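You operate a simulated robot arm through the tools that you are given. There is no shell and no other tool.

You run a simulated two-armed robot. Do the job below in one go: nothing can be reset, and whatever is moved stays where it is left.

TASK
Set the tension to FIRM, finish winding the roll in the winder and put it in the PARCELS tray.
Fine: then feed a new sheet and lay the back roll of the two in the winder.

Only the result counts: the job must be done as asked and must still hold three seconds after the hand-in. Knocking over, shifting, dropping, spilling or breaking anything else fails it. Flat cloth is picked up by pressing the open fingertips on it (5 to 10 N) and closing them slowly along it; thin cloth reads only 2 to 8 mm in the jaws.

THE ROBOT
Two 7-joint arms with fingered hands on one trunk that stands fixed in place. Base frame: the origin is at the foot of the trunk, x ahead of it, y to its left, z up; the work surface is at about z = 906. Lengths are in mm, angles in degrees, forces in N, time in s.
The left shoulder is at [42, 163, 1061], the right one opposite. Each reaches about 1215 mm from its shoulder. Payload 4 kg a hand.
The tool frame of a hand sits at the grasp point between the pads (the TCP): z along the fingers, y along the line on which they close. The tips reach 36 mm beyond it. The gripper opens to 124 mm; its body begins 42 mm behind the TCP. The gripper is a hand of 4 fingers: y runs from the thumb to the fingers, the wrist lies at [-15, -99, -189] in the tool frame, and closing takes about 1.5 s.
Orientation is told as [roll, pitch, yaw] about the base's x, y, z axes, in that order, counted from this pose: with the fingers straight down and the wrist toward the robot, the tool's x, y and z point along [0, 1, 0], [1, 0, 0] and [0, 0, -1] of the base frame.

THE INTERFACE
- The arms move only by the tool move_arm. It takes "left_deltas", "right_deltas" or both (then of equal length, played together; a hand with none holds still); each is a list of rows, each an object of numbers (a shift or turn left out is 0, a gripper value left out holds the last): "tx", "ty", "tz": the shift along the tool's x, y, z in units of 20 mm (1.0 is 20 mm); "ax", "ay", "az": the turn, a rotation vector about the tool's x, y, z in units of 4 degrees (1.0 is 4 degrees); "claw": the gripper command, from -1 (fully open) to 1 (shut), values between in proportion. In form: [{"tx": .., "ty": .., "tz": .., "ax": .., "ay": .., "az": .., "claw": ..}, ...]. A call has 1 to 20 rows; each row shifts and turns the commanded pose from where the row before left it, along the tool's axes as they then stand. A call with a number of a shift or a turn outside -1 to 1 is refused whole. Rows are played at 5 a second. More than 50 mm and 8.6 degrees between two rows, or a gripper value outside its range, and nothing of the call is played. A pose out of reach is approached as far as the arm can. The call stops where the force on the tool passes 50 N (or 10 N more than at its start, if that is more) or the arm is blocked; 0.2 s more then pass. Each finger travels about 45 mm/s and halts on what it meets, pressing with about 24 N; the grip force reading is that of the motor and also rises with nothing between the fingers. The clock runs only during rows and for 0.2 s after the last one: add rows that do not move to give the fingers time. The reply holds the time, the measured pose of the TCP, the force on the tool along the base axes, the opening and the grip force, in the units named above and with some noise, with the torque about the TCP (base axes, N m) and any sound that the robot's microphone picked up.
- Cameras (640 x 400 px; columns grow to the right, rows downward): "scene" is now at [162.7, 14.8, 1328.8]; the picture's right is [0.07, -1.00, -0.01], its down [-0.26, -0.01, -0.97] and it looks along [0.96, 0.07, -0.25] (base axes); focal length 316 px, centre (320, 200). "left" rides on the left gripper at [-75, -86, -123] in its tool frame; the picture's right is [-0.70, -0.34, 0.63], its down [0.64, -0.68, 0.35] and it looks along [0.32, 0.65, 0.69] (tool axes); focal length 275 px, centre (320, 200). "right" rides on the right gripper at [75, -86, -123] in its tool frame; the picture's right is [-0.70, 0.34, -0.63], its down [-0.64, -0.68, 0.35] and it looks along [-0.32, 0.65, 0.69] (tool axes); focal length 275 px, centre (320, 200). There is no depth. A picture from a camera that has moved, and an enlarged one, comes with that camera's place and axes in the base frame and with its lens. The place of the scene camera against the robot may be out by one fixed shift of up to 18 mm in any direction.
- grab_frame(camera): a new picture of that camera. It takes no simulated time.
- move_column(by): moves the trunk up (or, below 0, down) by that many mm; the arms and the scene camera ride with it, the base frame stays. It gives what a move gives, with no picture.
- preshape(shape, hand): the hand has 4 fingers and takes this shape, open, in about a second: jaw (thumb against the fingers, like two jaws); tri (thumb and two fingers); tip (a fingertip pinch); poke (one finger out to press); point (the index stretched); flat (the hand flat); cup (the hand cupped); fist (a fist). The gripper value then closes the fingers along that shape, each until it touches; the sizes above hold for jaw. It gives what a move gives, with no picture.
- head_to(pan, tilt): turns the head with the scene camera to pan (to the left, within 86 degrees either way) and tilt (down, from -29 to 69), counted from straight ahead of the robot (the tilt from the chest, where the trunk bows). It gives what a move gives.
- zoom(camera, box): a new picture of the part [left, top, right, bottom] of that camera's present view, enlarged. It takes no simulated time.
- job_done(): hands the job in; it is judged then, once.

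Nothing tells you positions but the pictures and the camera data. Unless the task says otherwise, let go and move clear before handing in.

The tools are called after "Request:" as name(argument=value, ...) on one line, values as JSON. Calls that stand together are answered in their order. move_arm: Moves the arms, as the interface text tells. Its arguments: {"type":"object","properties":{"left_deltas":{"type":"array","items":{"type":"object","properties":{"tx":{"type":"number"},"ty":{"type":"number"},"tz":{"type":"number"},"ax":{"type":"number"},"ay":{"type":"number"},"az":{"type":"number"},"claw":{"type":"number"}}}},"right_deltas":{"type":"array","items":{"type":"object","properties":{"tx":{"type":"number"},"ty":{"type":"number"},"tz":{"type":"number"},"ax":{"type":"number"},"ay":{"type":"number"},"az":{"type":"number"},"claw":{"type":"number"}}}}},"required":[]} The other tools are called the same way: move_column (by) moves the trunk up or down; preshape (shape, hand) gives the hand a shape; head_to (pan, tilt) turns the head that bears the scene camera; grab_frame (camera) takes a picture; zoom (camera, box) takes an enlarged picture of a part of a camera's view; job_done () hands the job in.

At the start:

```text
t: 0.0
left_ee_pos: [731.1, 387.8, 1255.0]
left_tcp_rot: [0.0, 0.0, 0.0]
left_ft_force: [-0.7, 0.9, 0.8]
left_moment: [-0.03, 0.02, 0.01]
left_grip_width: 123.7
left_grip_force: 0.0
left_shape: jaw
right_ee_pos: [767.2, -252.7, 1280.4]
right_tcp_rot: [-0.1, 0.1, 0.0]
right_ft_force: [-0.8, -0.3, -0.5]
right_moment: [0.01, -0.03, -0.02]
right_grip_width: 123.9
right_grip_force: 0.1
right_shape: jaw
trunk travel left (down, up): [-225.0, 253.0]
head pan, tilt (commanded): [3.8, 6.0]
```

scene: 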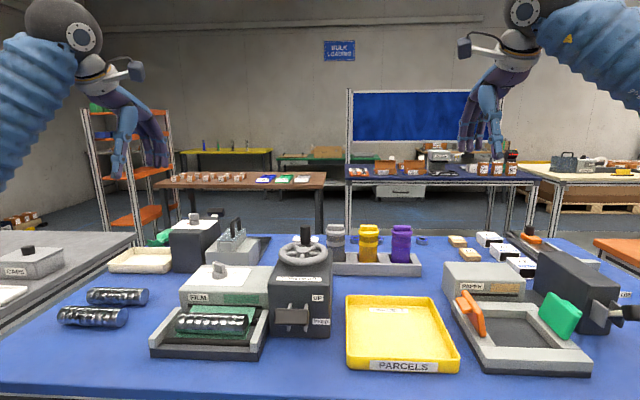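
right: 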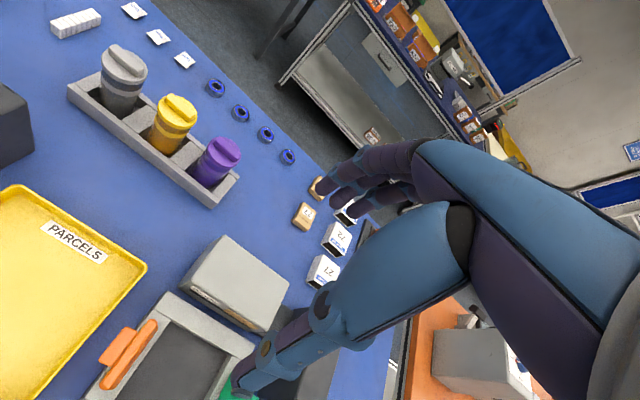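
left: 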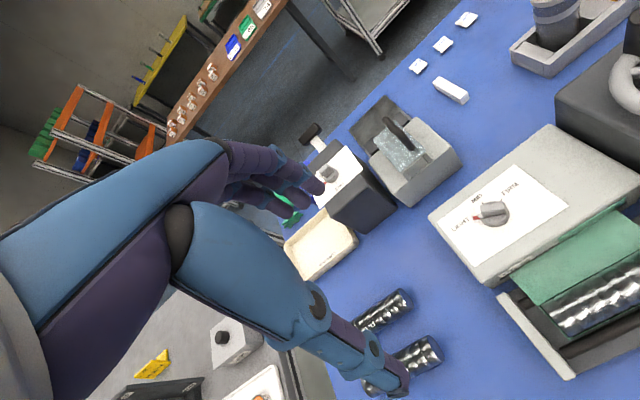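

I see a table with a film winder on the left (a grey box with a tension knob, a roll lying in a tray, and a box with a handwheel and lever), two loose rolls to its left, and the yellow PARCELS tray in the middle. I'll look closer before moving anything.

Request:
zoom(camera="scene", box=[140, 220, 350, 370])

Request:
zoom(camera="left", box=[400, 100, 640, 400])

Request:
zoom(camera="scene", box=[40, 200, 200, 350])

Request:
zoom(camera="scene", box=[420, 220, 640, 380])

```text
2.67 times, centred on (245, 295) of scene
camera zoom: at [162.7, 14.8, 1328.8], right [0.07, -1.0, -0.01], down [-0.26, -0.01, -0.97], along [0.96, 0.07, -0.25], focal length 843 px, centre (520, -53)
```

zoom: 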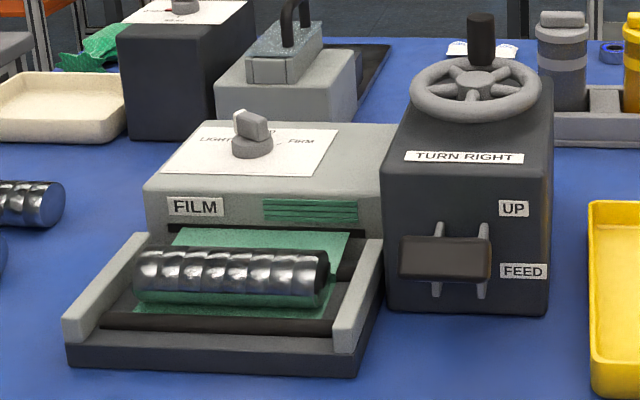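

```text
1.33 times, centred on (520, 250) of left
camera zoom: at [645.8, 312.5, 1377.4], right [-0.34, -0.7, -0.63], down [-0.68, 0.64, -0.35], along [0.65, 0.32, -0.69], focal length 367 px, centre (53, 133)
```

zoom: 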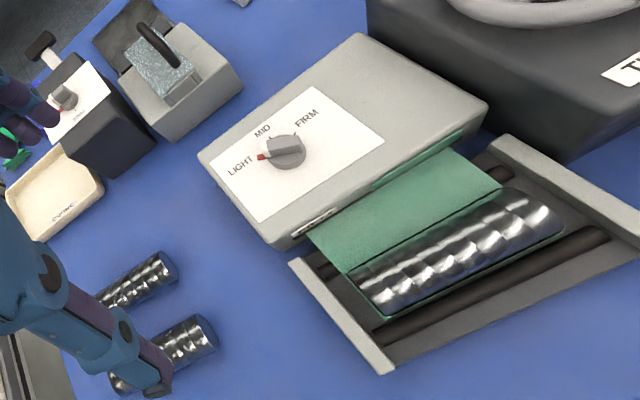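

```text
2.67 times, centred on (120, 275) of scene
camera zoom: at [162.7, 14.8, 1328.8], right [0.07, -1.0, -0.01], down [-0.26, -0.01, -0.97], along [0.96, 0.07, -0.25], focal length 843 px, centre (853, 0)
```

zoom: 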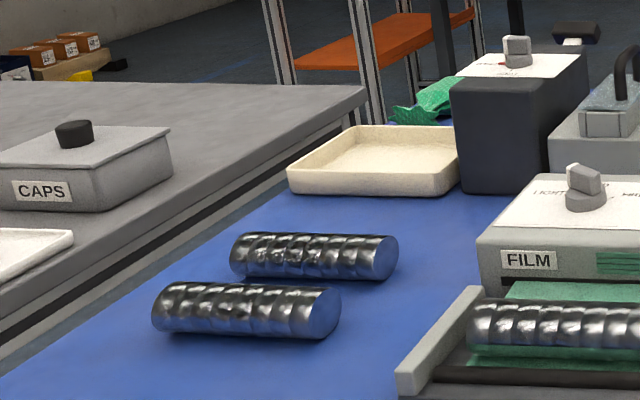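

```text
2.50 times, centred on (530, 300) of scene
camera zoom: at [162.7, 14.8, 1328.8], right [0.07, -1.0, -0.01], down [-0.26, -0.01, -0.97], along [0.96, 0.07, -0.25], focal length 790 px, centre (-205, -50)
```

zoom: 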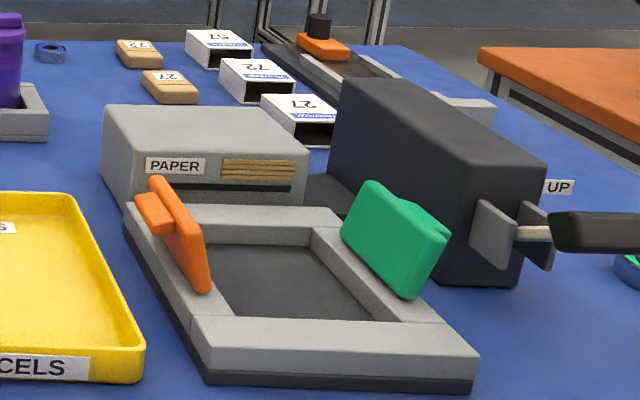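

The winder's controls need a closer look: the knob scale, the wheel with its handle, and the lever marked UP/FEED.

Request:
zoom(camera="scene", box=[260, 200, 350, 345])

Request:
zoom(camera="left", box=[430, 150, 570, 280])

Request:
zoom(camera="scene", box=[170, 250, 290, 330])

```text
2.76 times, centred on (305, 272) of scene
camera zoom: at [162.7, 14.8, 1328.8], right [0.07, -1.0, -0.01], down [-0.26, -0.01, -0.97], along [0.96, 0.07, -0.25], focal length 872 px, centre (361, 0)
```

zoom: 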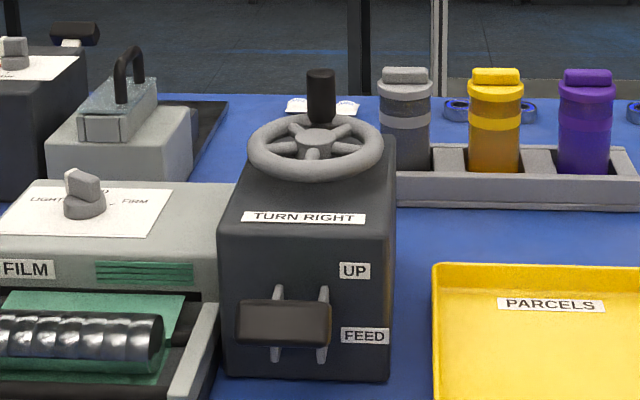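

```text
3.08 times, centred on (500, 215) of left
camera zoom: at [645.8, 312.5, 1377.4], right [-0.34, -0.7, -0.63], down [-0.68, 0.64, -0.35], along [0.65, 0.32, -0.69], focal length 847 px, centre (-234, 154)
```

zoom: 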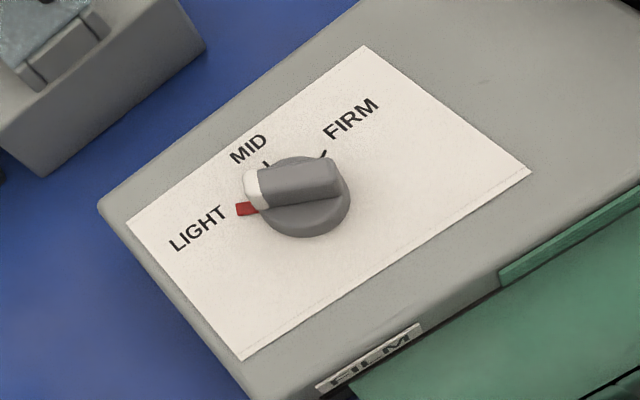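

```text
5.00 times, centred on (230, 290) of scene
camera zoom: at [162.7, 14.8, 1328.8], right [0.07, -1.0, -0.01], down [-0.26, -0.01, -0.97], along [0.96, 0.07, -0.25], focal length 1580 px, centre (770, -250)
```

zoom: 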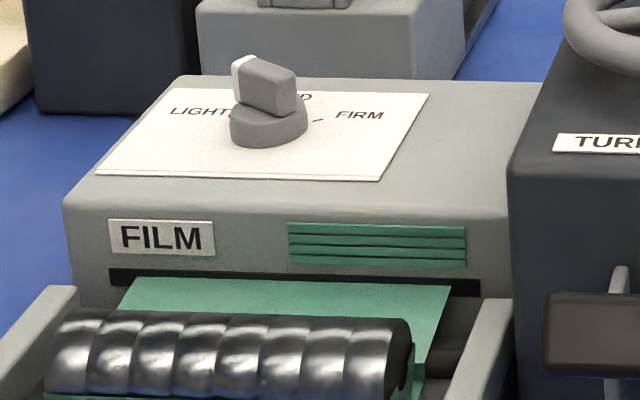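

The knob points at LIGHT, MID is ahead and FIRM is to the right. I'll tilt the head down to see the winder better, then measure.

Request:
head_to(pan=14, tilt=32)

Request:
grab_frame(camera="scene")

```text
t: 0.9
left_ee_pos: [731.6, 388.0, 1255.5]
left_tcp_rot: [0.0, 0.0, 0.0]
left_ft_force: [-0.6, -0.1, 0.2]
left_moment: [0.02, -0.01, 0.02]
left_grip_width: 123.7
left_grip_force: 0.1
left_shape: jaw
right_ee_pos: [768.0, -252.1, 1281.4]
right_tcp_rot: [-0.1, 0.2, 0.0]
right_ft_force: [-0.1, 0.1, 0.2]
right_moment: [-0.01, -0.03, 0.0]
right_grip_width: 123.7
right_grip_force: 0.0
right_shape: jaw
trunk travel left (down, up): [-225.0, 253.0]
head pan, tilt (commanded): [14.0, 32.0]
```

```text
taken
camera scene: at [151.4, 30.3, 1288.1], right [0.24, -0.97, -0.04], down [-0.64, -0.13, -0.76], along [0.73, 0.2, -0.65], focal length 316 px, centre (320, 200)
```

scene: 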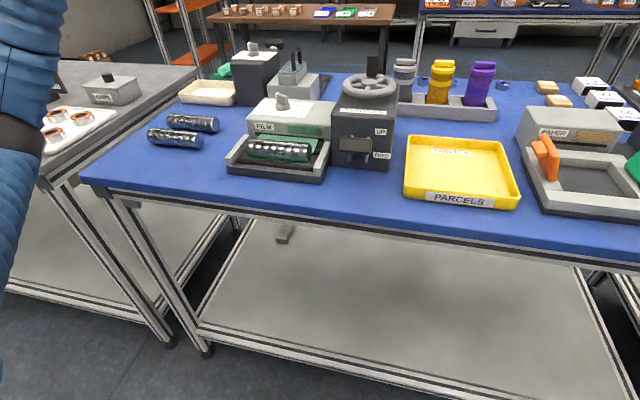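

The view is now steeper. I'll zoom in on the winder, the rolls and the lever from here.

Request:
zoom(camera="scene", box=[220, 60, 400, 190])

Request:
zoom(camera="scene", box=[320, 50, 420, 180])

Request:
zoom(camera="scene", box=[130, 80, 240, 170])

```text
3.08 times, centred on (310, 125) of scene
camera zoom: at [151.4, 30.3, 1288.1], right [0.24, -0.97, -0.04], down [-0.64, -0.13, -0.76], along [0.73, 0.2, -0.65], focal length 973 px, centre (351, 431)
```

zoom: 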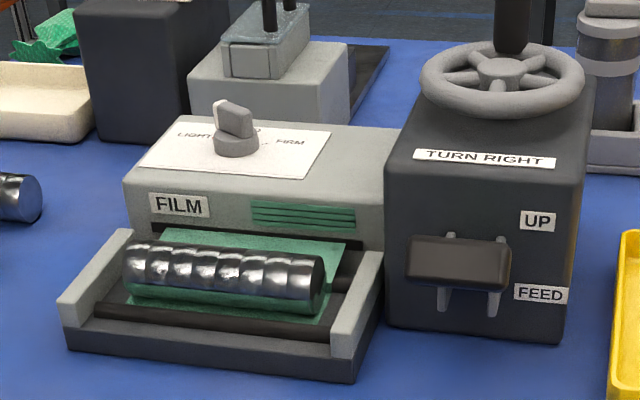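

```text
3.08 times, centred on (370, 115) of scene
camera zoom: at [151.4, 30.3, 1288.1], right [0.24, -0.97, -0.04], down [-0.64, -0.13, -0.76], along [0.73, 0.2, -0.65], focal length 973 px, centre (166, 462)
```

zoom: 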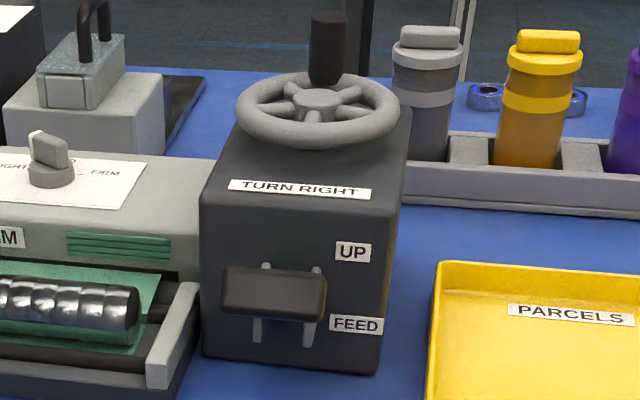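

```text
4.44 times, centred on (185, 125) of scene
camera zoom: at [151.4, 30.3, 1288.1], right [0.24, -0.97, -0.04], down [-0.64, -0.13, -0.76], along [0.73, 0.2, -0.65], focal length 1405 px, centre (920, 533)
```

zoom: 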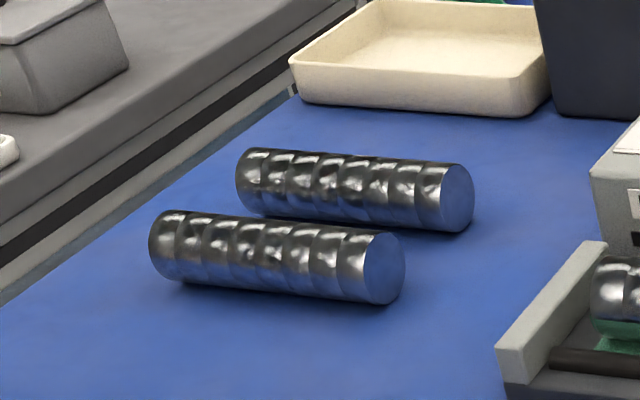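

The lever handle seems to ride between UP (top) and FEED (bottom), and I make the knob about (785, 282, 990) with FIRM about 120° clockwise of LIGHT. I'll move the left hand higher and nearer the robot for a second viewpoint to measure from.

Request:
move_arm(left_deltas=[{"tx": -0.9, "ty": -0.8, "tz": 0.4}, {"tx": -0.9, "ty": -0.8, "tz": 0.4}, {"tx": -0.9, "ty": -0.8, "tz": 0.4}, {"tx": -0.9, "ty": -0.8, "tz": 0.4}, {"tx": -0.9, "ty": -0.8, "tz": 0.4}, {"tx": -0.9, "ty": -0.8, "tz": 0.4}])

Request:
grab_frame(camera="left")

Request:
grab_frame(camera="scene")

```text
t: 2.3
left_ee_pos: [635.2, 280.4, 1207.6]
left_tcp_rot: [0.0, 0.0, 0.0]
left_ft_force: [-0.6, 0.0, 0.2]
left_moment: [-0.01, 0.0, 0.03]
left_grip_width: 123.8
left_grip_force: 0.0
left_shape: jaw
right_ee_pos: [767.9, -252.4, 1281.6]
right_tcp_rot: [0.0, 0.0, 0.0]
right_ft_force: [0.4, -0.5, -1.1]
right_moment: [0.0, 0.0, -0.01]
right_grip_width: 123.5
right_grip_force: 0.0
right_shape: jaw
trunk travel left (down, up): [-225.0, 253.0]
head pan, tilt (commanded): [14.0, 32.0]
```

```text
taken
camera left: at [549.6, 204.4, 1330.1], right [-0.34, -0.7, -0.63], down [-0.68, 0.64, -0.35], along [0.65, 0.32, -0.69], focal length 275 px, centre (320, 200)
```

left: 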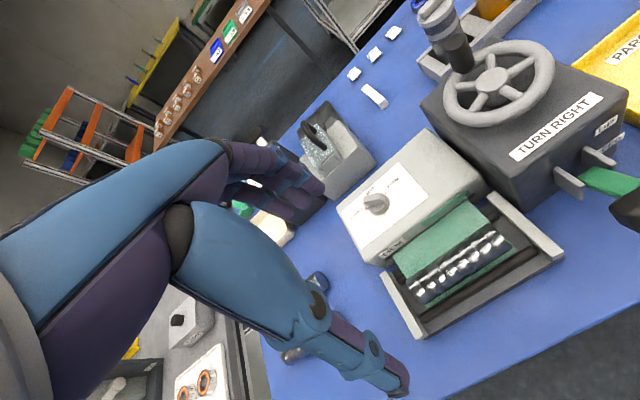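

```text
taken
camera scene: at [151.0, 30.0, 1288.1], right [0.24, -0.97, -0.04], down [-0.64, -0.13, -0.76], along [0.73, 0.21, -0.65], focal length 316 px, centre (320, 200)
```

scene: 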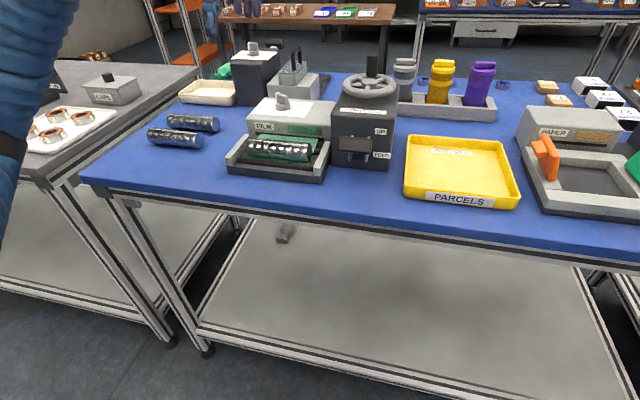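

Request:
zoom(camera="left", box=[420, 20, 640, 240])

Request:
zoom(camera="left", box=[320, 130, 580, 340])

Request:
zoom(camera="left", box=[530, 80, 640, 240])

```text
1.82 times, centred on (530, 130) of left
camera zoom: at [549.6, 204.4, 1330.1], right [-0.34, -0.7, -0.63], down [-0.68, 0.64, -0.35], along [0.65, 0.32, -0.69], focal length 500 px, centre (-62, 327)
```

zoom: 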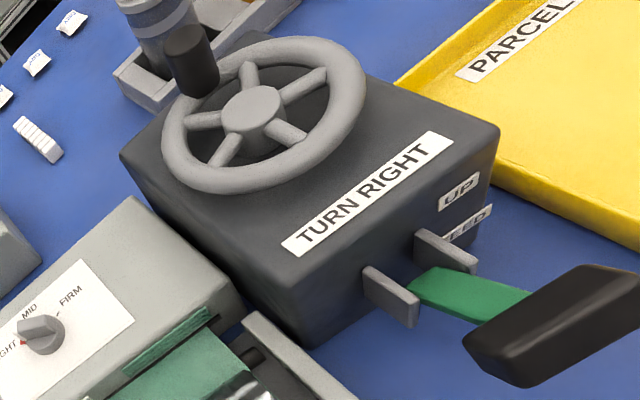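

```text
1.90 times, centred on (450, 235) of left
camera zoom: at [549.6, 204.4, 1330.1], right [-0.34, -0.7, -0.63], down [-0.68, 0.64, -0.35], along [0.65, 0.32, -0.69], focal length 524 px, centre (72, 133)
```

zoom: 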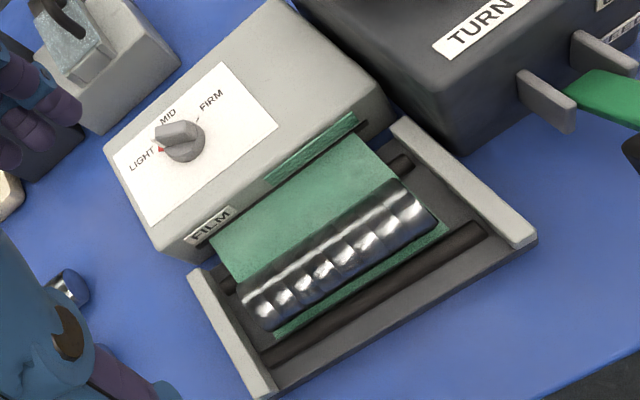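

```text
2.50 times, centred on (585, 160) of left
camera zoom: at [549.6, 204.4, 1330.1], right [-0.34, -0.7, -0.63], down [-0.68, 0.64, -0.35], along [0.65, 0.32, -0.69], focal length 688 px, centre (-342, 300)
```

zoom: 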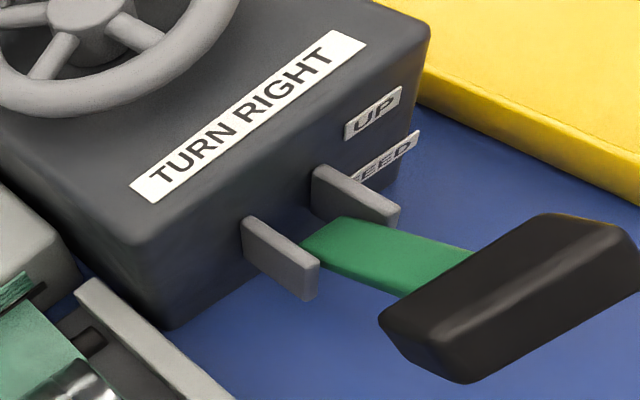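

The feed lever is a green arm with a dark handle sticking out toward me between two grey fins, and it is raised now. I'll take tight zooms to triangulate the knob, the roll and the lever.

Request:
zoom(camera="left", box=[335, 160, 435, 222])

Request:
zoom(camera="left", box=[380, 180, 580, 305])

Request:
zoom(camera="left", box=[410, 0, 570, 100])

```text
6.40 times, centred on (385, 191) of left
camera zoom: at [549.6, 204.4, 1330.1], right [-0.34, -0.7, -0.63], down [-0.68, 0.64, -0.35], along [0.65, 0.32, -0.69], focal length 1762 px, centre (-96, 258)
```

zoom: 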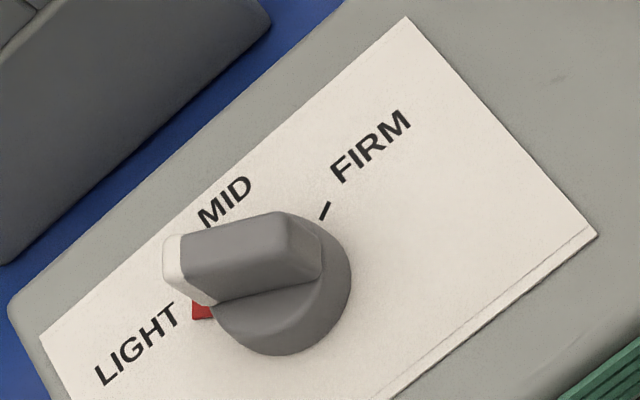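

```text
3.20 times, centred on (480, 242) of left
camera zoom: at [549.6, 204.4, 1330.1], right [-0.34, -0.7, -0.63], down [-0.68, 0.64, -0.35], along [0.65, 0.32, -0.69], focal length 881 px, centre (-192, 64)
```

zoom: 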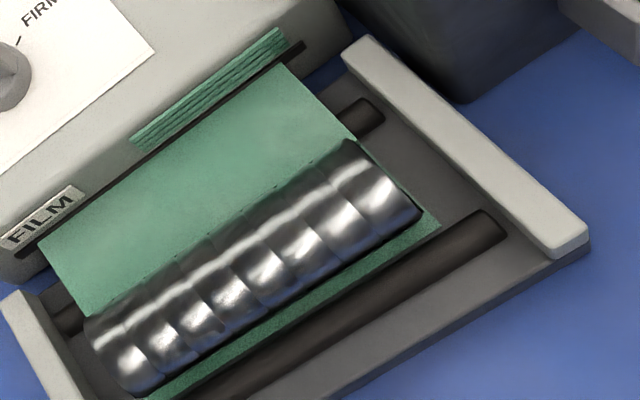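

```text
4.00 times, centred on (490, 50) of left
camera zoom: at [549.6, 204.4, 1330.1], right [-0.34, -0.7, -0.63], down [-0.68, 0.64, -0.35], along [0.65, 0.32, -0.69], focal length 1101 px, centre (-360, 800)
```

zoom: 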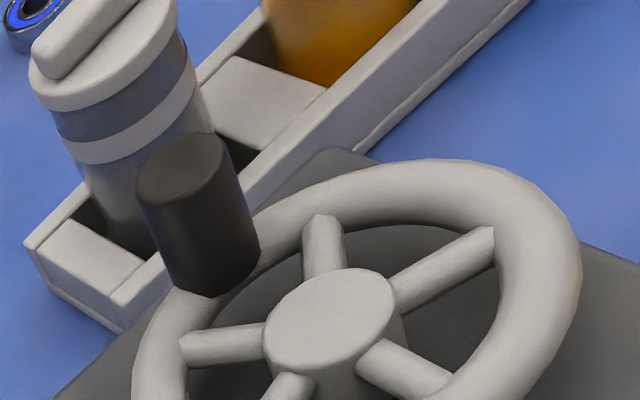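

The handwheel's handle stands at about (795, 93), with its top near z 1105 and the hub at about (759, 92, 1064). Next I'll bring the left hand up over the knob and check that it can turn from yaw -30 to about -150 in free air.

Request:
move_arm(left_deltas=[{"ty": 1.0}, {"ty": 1.0}, {"ty": 1.0}, {"ty": 1.0}, {"ty": 1.0}, {"ty": 1.0}, {"ty": 1.0}, {"ty": 0.3, "az": 0}])

Request:
move_arm(left_deltas=[{"az": 1}, {"az": 1}, {"az": 1}, {"az": 1}, {"az": 1}, {"az": 1}, {"az": 1}, {"az": 0.5}])

Request:
grab_frame(camera="left")

Request:
grab_frame(camera="scene")

```text
t: 4.1
left_ee_pos: [779.1, 280.8, 1205.7]
left_tcp_rot: [-0.1, 0.1, -0.1]
left_ft_force: [-0.1, 0.0, -0.3]
left_moment: [-0.03, 0.01, -0.02]
left_grip_width: 123.7
left_grip_force: 0.0
left_shape: jaw
right_ee_pos: [768.4, -253.1, 1282.0]
right_tcp_rot: [0.0, 0.0, 0.0]
right_ft_force: [-0.1, 0.2, 0.5]
right_moment: [0.0, -0.01, 0.01]
right_grip_width: 123.6
right_grip_force: 0.0
right_shape: jaw
trunk travel left (down, up): [-225.0, 253.0]
head pan, tilt (commanded): [14.0, 32.0]
```

```text
t: 5.9
left_ee_pos: [779.8, 280.1, 1205.7]
left_tcp_rot: [0.0, 0.0, -30.2]
left_ft_force: [0.1, 0.0, 0.6]
left_moment: [0.0, -0.02, -0.06]
left_grip_width: 123.7
left_grip_force: 0.0
left_shape: jaw
right_ee_pos: [768.5, -252.3, 1281.7]
right_tcp_rot: [0.0, 0.1, 0.0]
right_ft_force: [-0.6, -0.6, 0.1]
right_moment: [-0.01, -0.01, -0.06]
right_grip_width: 123.6
right_grip_force: 0.1
right_shape: jaw
trunk travel left (down, up): [-225.0, 253.0]
head pan, tilt (commanded): [14.0, 32.0]
```

```text
taken
camera left: at [669.8, 257.4, 1329.2], right [-0.64, -0.43, -0.63], down [-0.27, 0.9, -0.35], along [0.72, -0.05, -0.69], focal length 275 px, centre (320, 200)
```

left: 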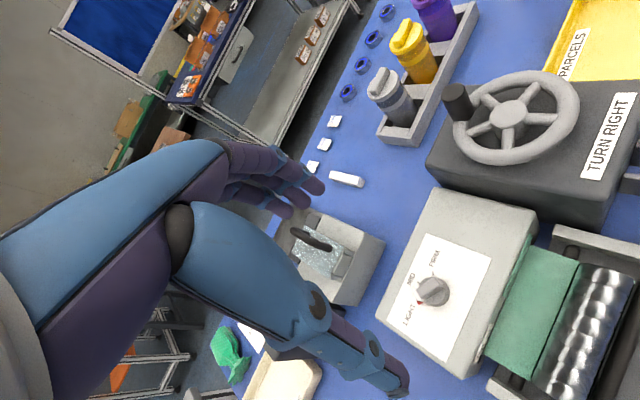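

```text
taken
camera scene: at [151.3, 30.2, 1288.1], right [0.24, -0.97, -0.04], down [-0.64, -0.13, -0.76], along [0.73, 0.2, -0.65], focal length 316 px, centre (320, 200)
```

scene: 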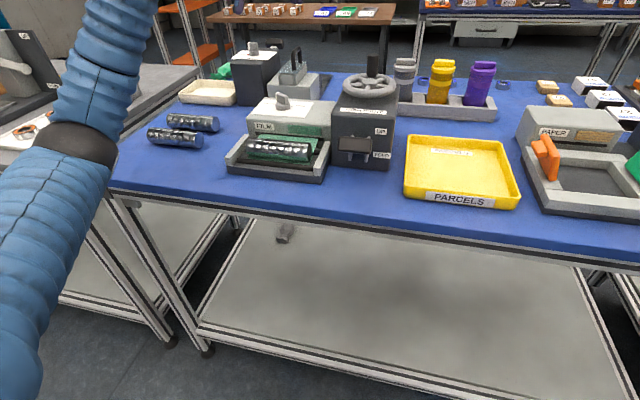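

Request:
zoom(camera="left", box=[380, 240, 492, 310])

Request:
move_arm(left_deltas=[{"az": 1}, {"az": 1}, {"az": 1}, {"az": 1}, {"az": 1}, {"az": 1}, {"az": 1}, {"az": 1}, {"az": 1}, {"az": 1}, {"az": 1}, {"az": 1}, {"az": 1}, {"az": 1}, {"az": 1}])

Request:
move_arm(left_deltas=[{"az": 1}, {"az": 1}, {"az": 1}, {"az": 1}, {"az": 1}, {"az": 1}, {"az": 1}, {"az": 1}, {"az": 1}, {"az": 1}, {"az": 1}, {"az": 1}, {"az": 1}, {"az": 1}, {"az": 1}])

```text
5.71 times, centred on (436, 275) of left
camera zoom: at [669.8, 257.4, 1329.2], right [-0.64, -0.43, -0.63], down [-0.27, 0.9, -0.35], along [0.72, -0.05, -0.69], focal length 1573 px, centre (-343, -229)
```

zoom: 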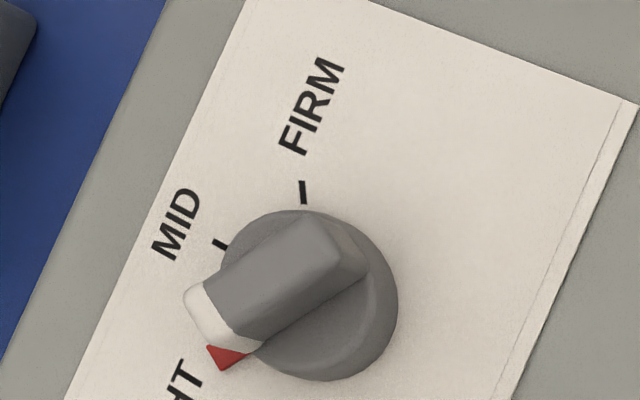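

```text
t: 9.1
left_ee_pos: [781.8, 279.6, 1206.6]
left_tcp_rot: [0.0, 0.0, -90.2]
left_ft_force: [-0.3, -0.8, -0.6]
left_moment: [0.01, 0.01, 0.0]
left_grip_width: 123.8
left_grip_force: 0.1
left_shape: jaw
right_ee_pos: [767.2, -252.7, 1281.7]
right_tcp_rot: [0.1, 0.2, 0.0]
right_ft_force: [0.0, 0.5, 0.3]
right_moment: [0.01, -0.03, -0.02]
right_grip_width: 123.3
right_grip_force: 0.0
right_shape: jaw
trunk travel left (down, up): [-225.0, 253.0]
head pan, tilt (commanded): [14.0, 32.0]
```

```text
t: 12.3
left_ee_pos: [781.0, 278.8, 1207.2]
left_tcp_rot: [0.2, 0.0, -150.1]
left_ft_force: [0.1, -0.5, -0.5]
left_moment: [0.01, -0.02, -0.02]
left_grip_width: 123.7
left_grip_force: 0.0
left_shape: jaw
right_ee_pos: [766.8, -253.4, 1282.2]
right_tcp_rot: [0.0, 0.0, 0.1]
right_ft_force: [-0.3, -0.8, 0.8]
right_moment: [0.05, -0.01, 0.0]
right_grip_width: 123.7
right_grip_force: 0.0
right_shape: jaw
trunk travel left (down, up): [-225.0, 253.0]
head pan, tilt (commanded): [14.0, 32.0]
```

The whole turn range works, and triangulation puts the knob axis at about (791, 281) on a panel at z≈975, with the grip ridge's top near z 1000. I'll turn back to yaw -30 and check the hand's shape with the head camera.

Request:
move_arm(left_deltas=[{"az": -1}, {"az": -1}, {"az": -1}, {"az": -1}, {"az": -1}, {"az": -1}, {"az": -1}, {"az": -1}, {"az": -1}, {"az": -1}, {"az": -1}, {"az": -1}, {"az": -1}, {"az": -1}, {"az": -1}])

Request:
move_arm(left_deltas=[{"az": -1}, {"az": -1}, {"az": -1}, {"az": -1}, {"az": -1}, {"az": -1}, {"az": -1}, {"az": -1}, {"az": -1}, {"az": -1}, {"az": -1}, {"az": -1}, {"az": -1}, {"az": -1}, {"az": -1}])

Request:
preshape(hand="left", shape="tip")

Request:
head_to(pan=18, tilt=16)

Request:
grab_frame(camera="scene")

Request:
grab_frame(camera="left")

```text
t: 15.5
left_ee_pos: [781.3, 281.2, 1205.6]
left_tcp_rot: [-0.1, -0.1, -89.9]
left_ft_force: [0.1, 0.1, 0.2]
left_moment: [-0.02, 0.0, -0.02]
left_grip_width: 123.8
left_grip_force: 0.2
left_shape: jaw
right_ee_pos: [768.2, -251.6, 1281.7]
right_tcp_rot: [-0.1, 0.1, 0.0]
right_ft_force: [0.7, -0.3, -0.1]
right_moment: [0.02, 0.0, 0.03]
right_grip_width: 123.7
right_grip_force: 0.1
right_shape: jaw
trunk travel left (down, up): [-225.0, 253.0]
head pan, tilt (commanded): [14.0, 32.0]
```

```text
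t: 18.7
left_ee_pos: [779.7, 280.3, 1206.1]
left_tcp_rot: [0.0, 0.0, -30.0]
left_ft_force: [0.3, -0.5, 0.1]
left_moment: [-0.04, -0.01, 0.0]
left_grip_width: 123.7
left_grip_force: 0.0
left_shape: jaw
right_ee_pos: [767.5, -252.8, 1282.3]
right_tcp_rot: [0.0, 0.1, 0.0]
right_ft_force: [0.2, -0.5, -0.3]
right_moment: [-0.01, -0.01, -0.02]
right_grip_width: 123.6
right_grip_force: 0.0
right_shape: jaw
trunk travel left (down, up): [-225.0, 253.0]
head pan, tilt (commanded): [14.0, 32.0]
```

```text
t: 19.6
left_ee_pos: [779.9, 279.4, 1205.1]
left_tcp_rot: [0.1, -0.1, -30.0]
left_ft_force: [-0.3, -0.1, -0.2]
left_moment: [0.02, -0.02, 0.01]
left_grip_width: 123.7
left_grip_force: 0.1
left_shape: tip
right_ee_pos: [767.4, -251.4, 1280.8]
right_tcp_rot: [0.0, 0.1, -0.1]
right_ft_force: [-0.7, 0.2, 0.0]
right_moment: [-0.02, 0.01, -0.01]
right_grip_width: 123.6
right_grip_force: 0.0
right_shape: jaw
trunk travel left (down, up): [-225.0, 253.0]
head pan, tilt (commanded): [14.0, 32.0]
```

```text
t: 20.4
left_ee_pos: [780.3, 279.9, 1206.1]
left_tcp_rot: [0.1, 0.0, -30.0]
left_ft_force: [0.1, -0.1, -0.5]
left_moment: [0.02, 0.02, 0.02]
left_grip_width: 123.8
left_grip_force: 0.2
left_shape: tip
right_ee_pos: [766.5, -252.1, 1281.3]
right_tcp_rot: [0.0, 0.1, 0.0]
right_ft_force: [-0.3, 0.1, 0.4]
right_moment: [-0.01, 0.01, 0.0]
right_grip_width: 123.6
right_grip_force: 0.0
right_shape: jaw
trunk travel left (down, up): [-225.0, 253.0]
head pan, tilt (commanded): [18.0, 16.0]
```

```text
taken
camera scene: at [157.2, 37.4, 1313.1], right [0.3, -0.95, -0.05], down [-0.41, -0.09, -0.91], along [0.86, 0.3, -0.41], focal length 316 px, centre (320, 200)
```

scene: 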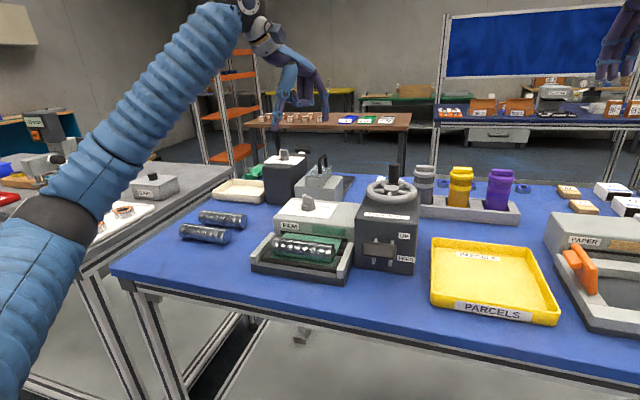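

```text
taken
camera left: at [669.5, 257.7, 1329.2], right [-0.64, -0.43, -0.63], down [-0.27, 0.9, -0.35], along [0.72, -0.05, -0.69], focal length 275 px, centre (320, 200)
```

left: 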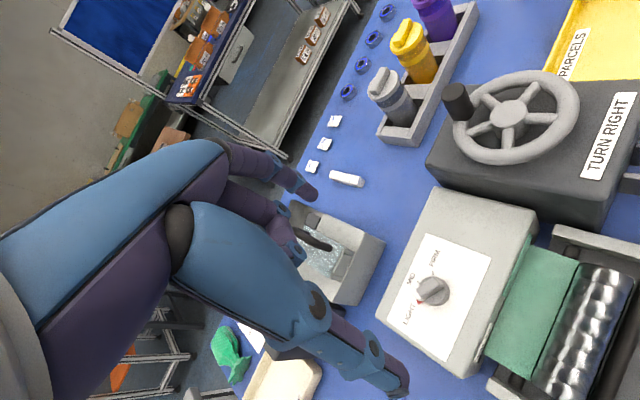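

Request:
zoom(camera="scene", box=[220, 20, 380, 130])

Request:
move_arm(left_deltas=[{"claw": 0.5}, {}, {}, {}, {}, {}, {}, {}])

Request:
zoom(camera="scene", box=[220, 20, 380, 130])

Request:
grab_frame(camera="left")

```text
3.64 times, centred on (300, 75) of scene
camera zoom: at [157.2, 37.4, 1313.1], right [0.3, -0.95, -0.05], down [-0.41, -0.09, -0.91], along [0.86, 0.3, -0.41], focal length 1149 px, centre (393, 654)
```

zoom: 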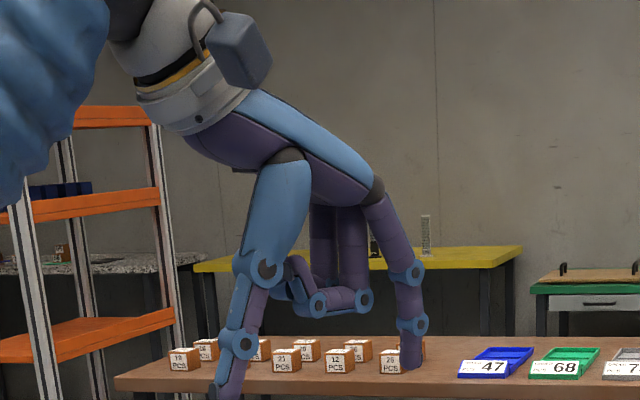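

```text
t: 22.2
left_ee_pos: [781.5, 281.5, 1205.9]
left_tcp_rot: [0.0, 0.1, -30.0]
left_ft_force: [0.0, -0.7, 0.0]
left_moment: [-0.01, 0.01, 0.0]
left_grip_width: 33.7
left_grip_force: 0.0
left_shape: tip
right_ee_pos: [767.0, -252.4, 1281.5]
right_tcp_rot: [0.0, 0.1, 0.0]
right_ft_force: [0.4, 0.5, -0.1]
right_moment: [0.01, -0.01, 0.01]
right_grip_width: 123.6
right_grip_force: 0.1
right_shape: jaw
trunk travel left (down, up): [-225.0, 253.0]
head pan, tilt (commanded): [18.0, 16.0]
```

```text
3.64 times, centred on (300, 75) of scene
camera zoom: at [157.2, 37.5, 1313.2], right [0.31, -0.95, -0.05], down [-0.41, -0.09, -0.91], along [0.86, 0.3, -0.41], focal length 1149 px, centre (393, 654)
```

zoom: 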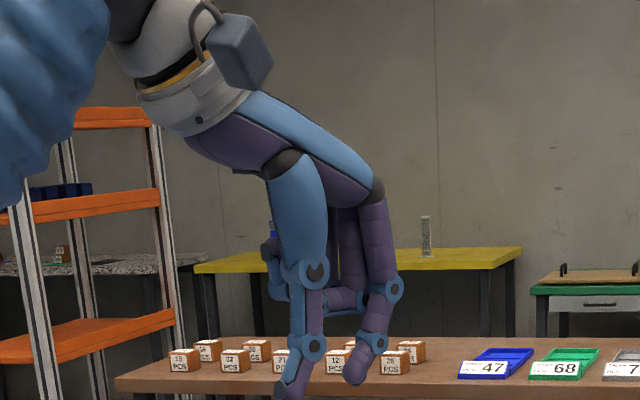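

```text
taken
camera left: at [669.5, 257.6, 1329.3], right [-0.64, -0.43, -0.63], down [-0.27, 0.9, -0.35], along [0.72, -0.05, -0.69], focal length 275 px, centre (320, 200)
```

left: 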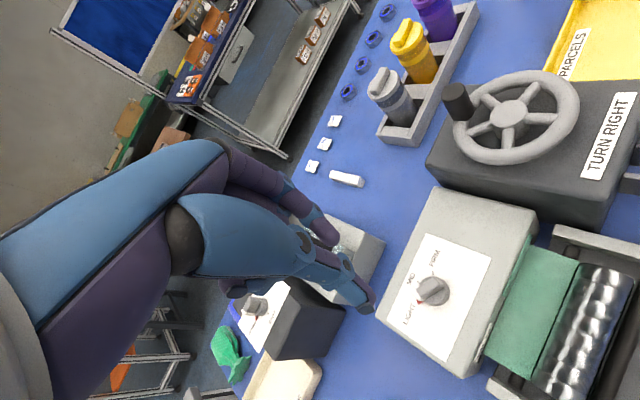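

Tip puts a single finger on each side, which gives too little twist on the knob. I'll look at "tri", with two fingers against the thumb.

Request:
preshape(hand="left", shape="tri")

Request:
zoom(camera="scene", box=[220, 20, 380, 130])

Request:
grab_frame(camera="left")

Request:
move_arm(left_deltas=[{"claw": 0.6}, {}, {}, {}, {}, {}, {}, {}])

Request:
zoom(camera="scene", box=[220, 20, 380, 130])

Request:
zoom(camera="left", box=[220, 150, 480, 330])

```text
t: 23.1
left_ee_pos: [780.3, 280.7, 1205.6]
left_tcp_rot: [0.0, 0.0, -30.0]
left_ft_force: [-0.1, -0.9, -0.1]
left_moment: [0.01, 0.02, -0.01]
left_grip_width: 123.9
left_grip_force: 0.0
left_shape: tri
right_ee_pos: [767.6, -251.9, 1282.2]
right_tcp_rot: [-0.1, 0.2, 0.0]
right_ft_force: [-0.8, -0.5, 0.2]
right_moment: [-0.02, -0.01, 0.03]
right_grip_width: 123.7
right_grip_force: 0.0
right_shape: jaw
trunk travel left (down, up): [-225.0, 253.0]
head pan, tilt (commanded): [18.0, 16.0]
```

```text
3.64 times, centred on (300, 75) of scene
camera zoom: at [157.2, 37.5, 1313.2], right [0.31, -0.95, -0.05], down [-0.41, -0.09, -0.91], along [0.86, 0.3, -0.41], focal length 1149 px, centre (393, 654)
```

zoom: 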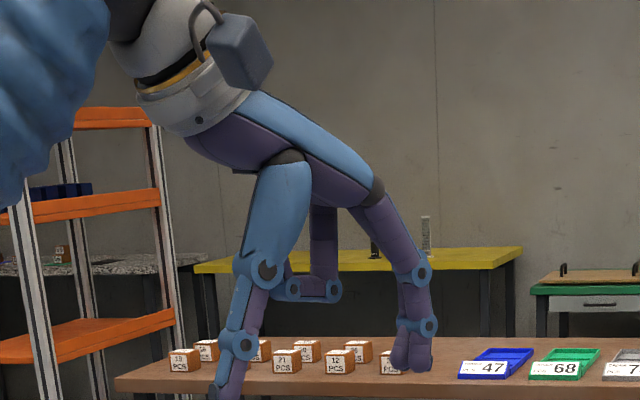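

```text
taken
camera left: at [669.5, 257.6, 1329.3], right [-0.64, -0.43, -0.63], down [-0.27, 0.9, -0.35], along [0.72, -0.05, -0.69], focal length 275 px, centre (320, 200)
```

left: 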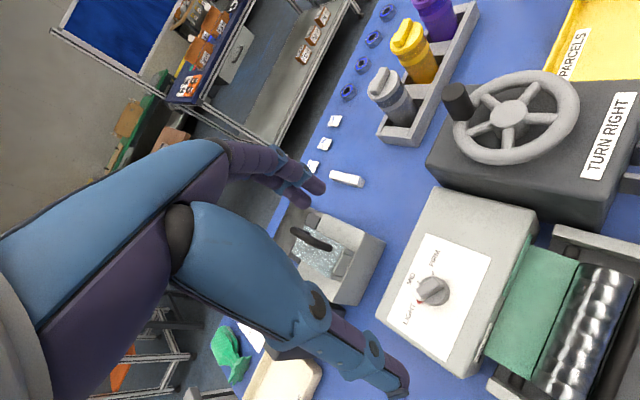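

```text
t: 24.9
left_ee_pos: [782.0, 280.6, 1207.6]
left_tcp_rot: [0.0, 0.0, -30.0]
left_ft_force: [0.1, 0.3, -1.1]
left_moment: [-0.02, -0.01, -0.02]
left_grip_width: 25.2
left_grip_force: 0.0
left_shape: tri
right_ee_pos: [768.3, -252.9, 1282.4]
right_tcp_rot: [0.0, 0.0, 0.0]
right_ft_force: [-0.9, 0.1, -0.4]
right_moment: [-0.03, -0.01, 0.0]
right_grip_width: 123.6
right_grip_force: 0.1
right_shape: jaw
trunk travel left (down, up): [-225.0, 253.0]
head pan, tilt (commanded): [18.0, 16.0]
```

```text
3.64 times, centred on (300, 75) of scene
camera zoom: at [157.2, 37.5, 1313.2], right [0.31, -0.95, -0.05], down [-0.41, -0.09, -0.91], along [0.86, 0.3, -0.41], focal length 1149 px, centre (393, 654)
```

zoom: 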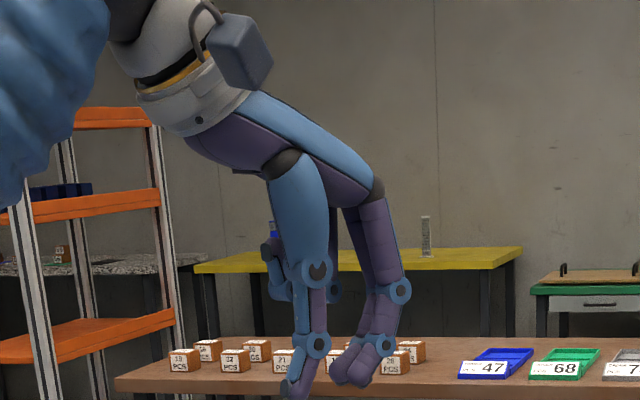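

```text
2.22 times, centred on (350, 240) of left
camera zoom: at [669.5, 257.6, 1329.2], right [-0.64, -0.43, -0.63], down [-0.27, 0.9, -0.35], along [0.72, -0.05, -0.69], focal length 612 px, centre (253, 111)
```

zoom: 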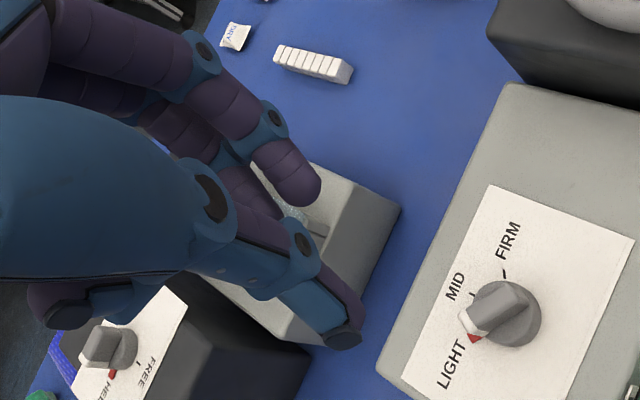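

Request:
zoom(camera="scene", box=[260, 90, 356, 150])

```text
6.67 times, centred on (308, 120) of scene
camera zoom: at [157.2, 37.5, 1313.2], right [0.31, -0.95, -0.05], down [-0.41, -0.09, -0.91], along [0.86, 0.3, -0.41], focal length 2107 px, centre (400, 733)
```

zoom: 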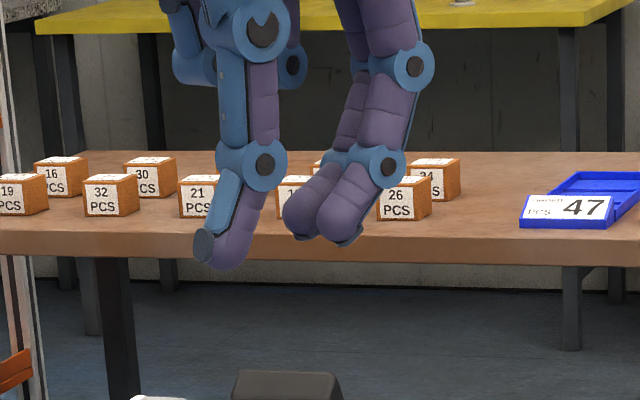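

Request:
zoom(camera="scene", box=[270, 185, 350, 235])

Request:
zoom(camera="left", box=[400, 250, 464, 310])

```text
8.00 times, centred on (310, 210) of scene
camera zoom: at [157.2, 37.5, 1313.2], right [0.31, -0.95, -0.05], down [-0.41, -0.09, -0.91], along [0.86, 0.3, -0.41], focal length 2529 px, centre (400, 120)
```

zoom: 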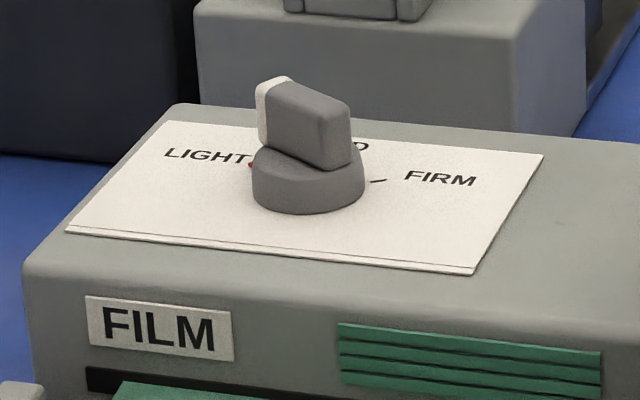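

```text
6.67 times, centred on (432, 280) of left
camera zoom: at [669.5, 257.6, 1329.2], right [-0.64, -0.43, -0.63], down [-0.27, 0.9, -0.35], along [0.72, -0.05, -0.69], focal length 1835 px, centre (-427, -333)
```

zoom: 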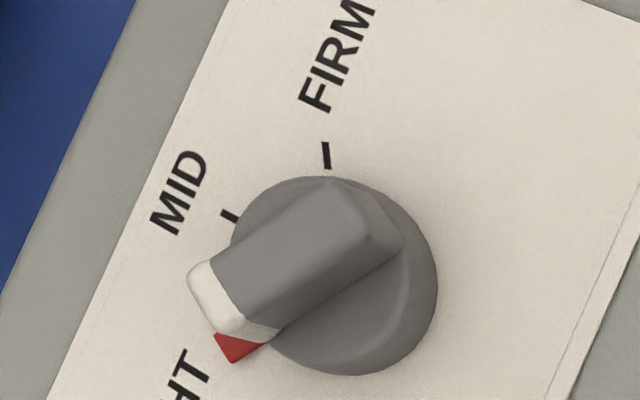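

Tri suits the knob: two fingers at ±10 mm facing the thumb. I'll open to about 60 mm and come down over the knob in stages.

Request:
move_arm(left_deltas=[{"tx": 0.27, "ty": 0.42, "claw": 0.0}, {"tz": 1}, {"tz": 1}, {"tz": 1}, {"tz": 1}, {"tz": 1}, {"tz": 0.3}, {}])

Request:
grab_frame(camera="left")

Request:
zoom(camera="scene", box=[240, 110, 400, 220])

```text
t: 26.7
left_ee_pos: [792.5, 280.8, 1100.4]
left_tcp_rot: [-0.1, 0.0, -30.0]
left_ft_force: [-0.6, -0.1, -0.1]
left_moment: [0.01, -0.02, -0.01]
left_grip_width: 62.2
left_grip_force: 0.1
left_shape: tri
right_ee_pos: [767.6, -252.0, 1282.4]
right_tcp_rot: [0.0, 0.1, -0.1]
right_ft_force: [-0.5, -0.2, 0.3]
right_moment: [-0.01, -0.01, 0.03]
right_grip_width: 123.9
right_grip_force: 0.0
right_shape: jaw
trunk travel left (down, up): [-225.0, 253.0]
head pan, tilt (commanded): [18.0, 16.0]
```

```text
taken
camera left: at [680.3, 256.8, 1223.2], right [-0.64, -0.43, -0.63], down [-0.27, 0.9, -0.35], along [0.72, -0.05, -0.69], focal length 275 px, centre (320, 200)
```

left: 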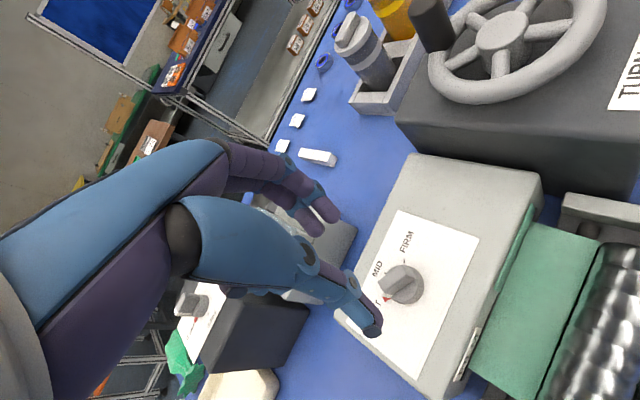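

```text
3.64 times, centred on (320, 165) of scene
camera zoom: at [157.2, 37.5, 1313.2], right [0.31, -0.95, -0.05], down [-0.41, -0.09, -0.91], along [0.86, 0.3, -0.41], focal length 1149 px, centre (320, 327)
```

zoom: 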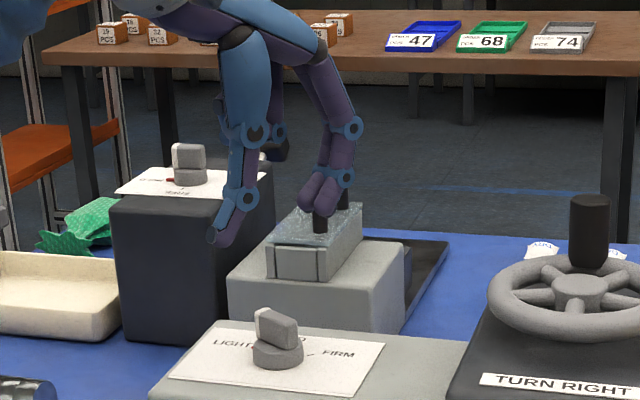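

Knob confirmed at (790, 281). I'll descend so the fingertips straddle the ridge without touching the disc, then close slowly.

Request:
move_arm(left_deltas=[{"tx": -0.05, "ty": -0.11, "tz": 0.8}, {"tz": 1}, {"tz": 1}, {"tz": 0.5}, {"tz": 0.4}, {}])

Request:
grab_frame(camera="left")

Request:
zoom(camera="scene", box=[260, 150, 360, 230])

```text
t: 28.1
left_ee_pos: [787.8, 280.9, 1026.6]
left_tcp_rot: [0.0, -0.1, -30.0]
left_ft_force: [-0.7, 0.6, 0.6]
left_moment: [0.0, 0.02, 0.01]
left_grip_width: 62.0
left_grip_force: 0.1
left_shape: tri
right_ee_pos: [766.5, -252.3, 1281.3]
right_tcp_rot: [-0.2, 0.0, 0.1]
right_ft_force: [0.1, 0.2, 0.5]
right_moment: [0.04, 0.0, 0.03]
right_grip_width: 123.3
right_grip_force: 0.1
right_shape: jaw
trunk travel left (down, up): [-225.0, 253.0]
head pan, tilt (commanded): [18.0, 16.0]
```

```text
taken
camera left: at [677.0, 258.1, 1149.8], right [-0.64, -0.43, -0.63], down [-0.27, 0.9, -0.35], along [0.72, -0.05, -0.69], focal length 275 px, centre (320, 200)
```

left: 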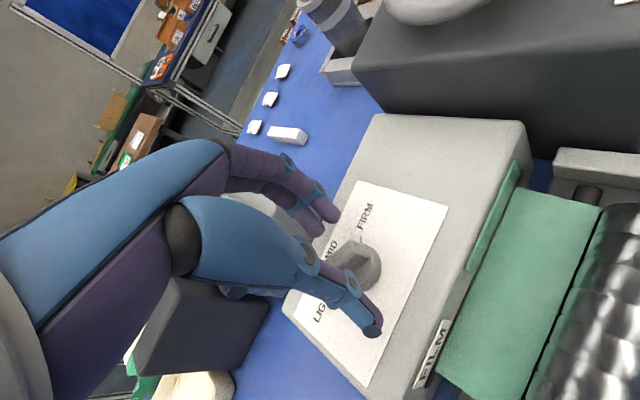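

```text
5.00 times, centred on (310, 190) of scene
camera zoom: at [157.1, 37.3, 1313.2], right [0.31, -0.95, -0.05], down [-0.41, -0.09, -0.91], along [0.86, 0.3, -0.41], focal length 1580 px, centre (370, 250)
```

zoom: 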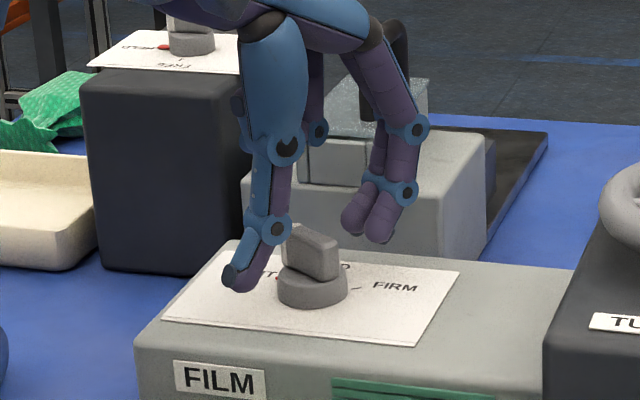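

The tips are level with the ridge. I'll close the fingers on it now.

Request:
move_arm(left_deltas=[{"claw": 0.3}, {"claw": 0.5}, {"claw": 0.7}, {"claw": 0.85}, {"claw": 1.0}, {}, {}, {}])

Request:
grab_frame(camera="left")

Request:
zoom(camera="scene", box=[260, 150, 360, 230])

```text
t: 29.9
left_ee_pos: [787.7, 281.3, 1027.5]
left_tcp_rot: [0.0, 0.0, -30.0]
left_ft_force: [-1.9, 0.7, 0.3]
left_moment: [-0.04, -0.09, -0.01]
left_grip_width: 10.7
left_grip_force: 24.3
left_shape: tri
right_ee_pos: [767.5, -252.1, 1282.2]
right_tcp_rot: [0.0, 0.0, 0.1]
right_ft_force: [-0.6, -0.8, -0.4]
right_moment: [-0.02, 0.01, 0.0]
right_grip_width: 123.5
right_grip_force: 0.1
right_shape: jaw
trunk travel left (down, up): [-225.0, 253.0]
head pan, tilt (commanded): [18.0, 16.0]
```

```text
taken
camera left: at [676.8, 258.3, 1149.9], right [-0.64, -0.43, -0.63], down [-0.27, 0.9, -0.35], along [0.72, -0.05, -0.69], focal length 275 px, centre (320, 200)
```

left: 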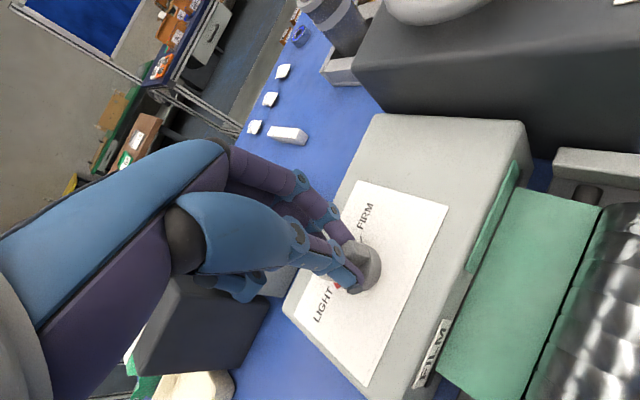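

```text
5.00 times, centred on (310, 190) of scene
camera zoom: at [157.0, 37.5, 1313.2], right [0.31, -0.95, -0.05], down [-0.41, -0.09, -0.91], along [0.86, 0.3, -0.41], focal length 1580 px, centre (370, 250)
```

zoom: 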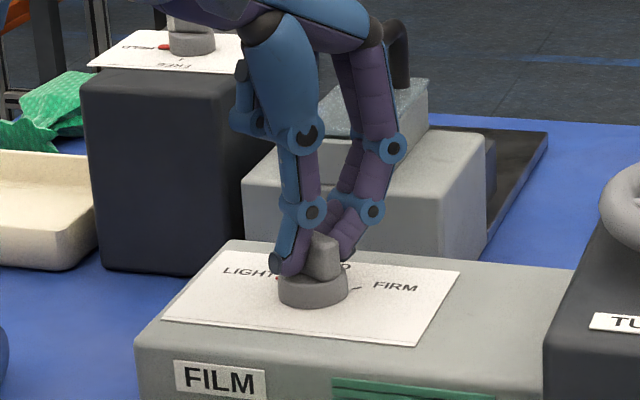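

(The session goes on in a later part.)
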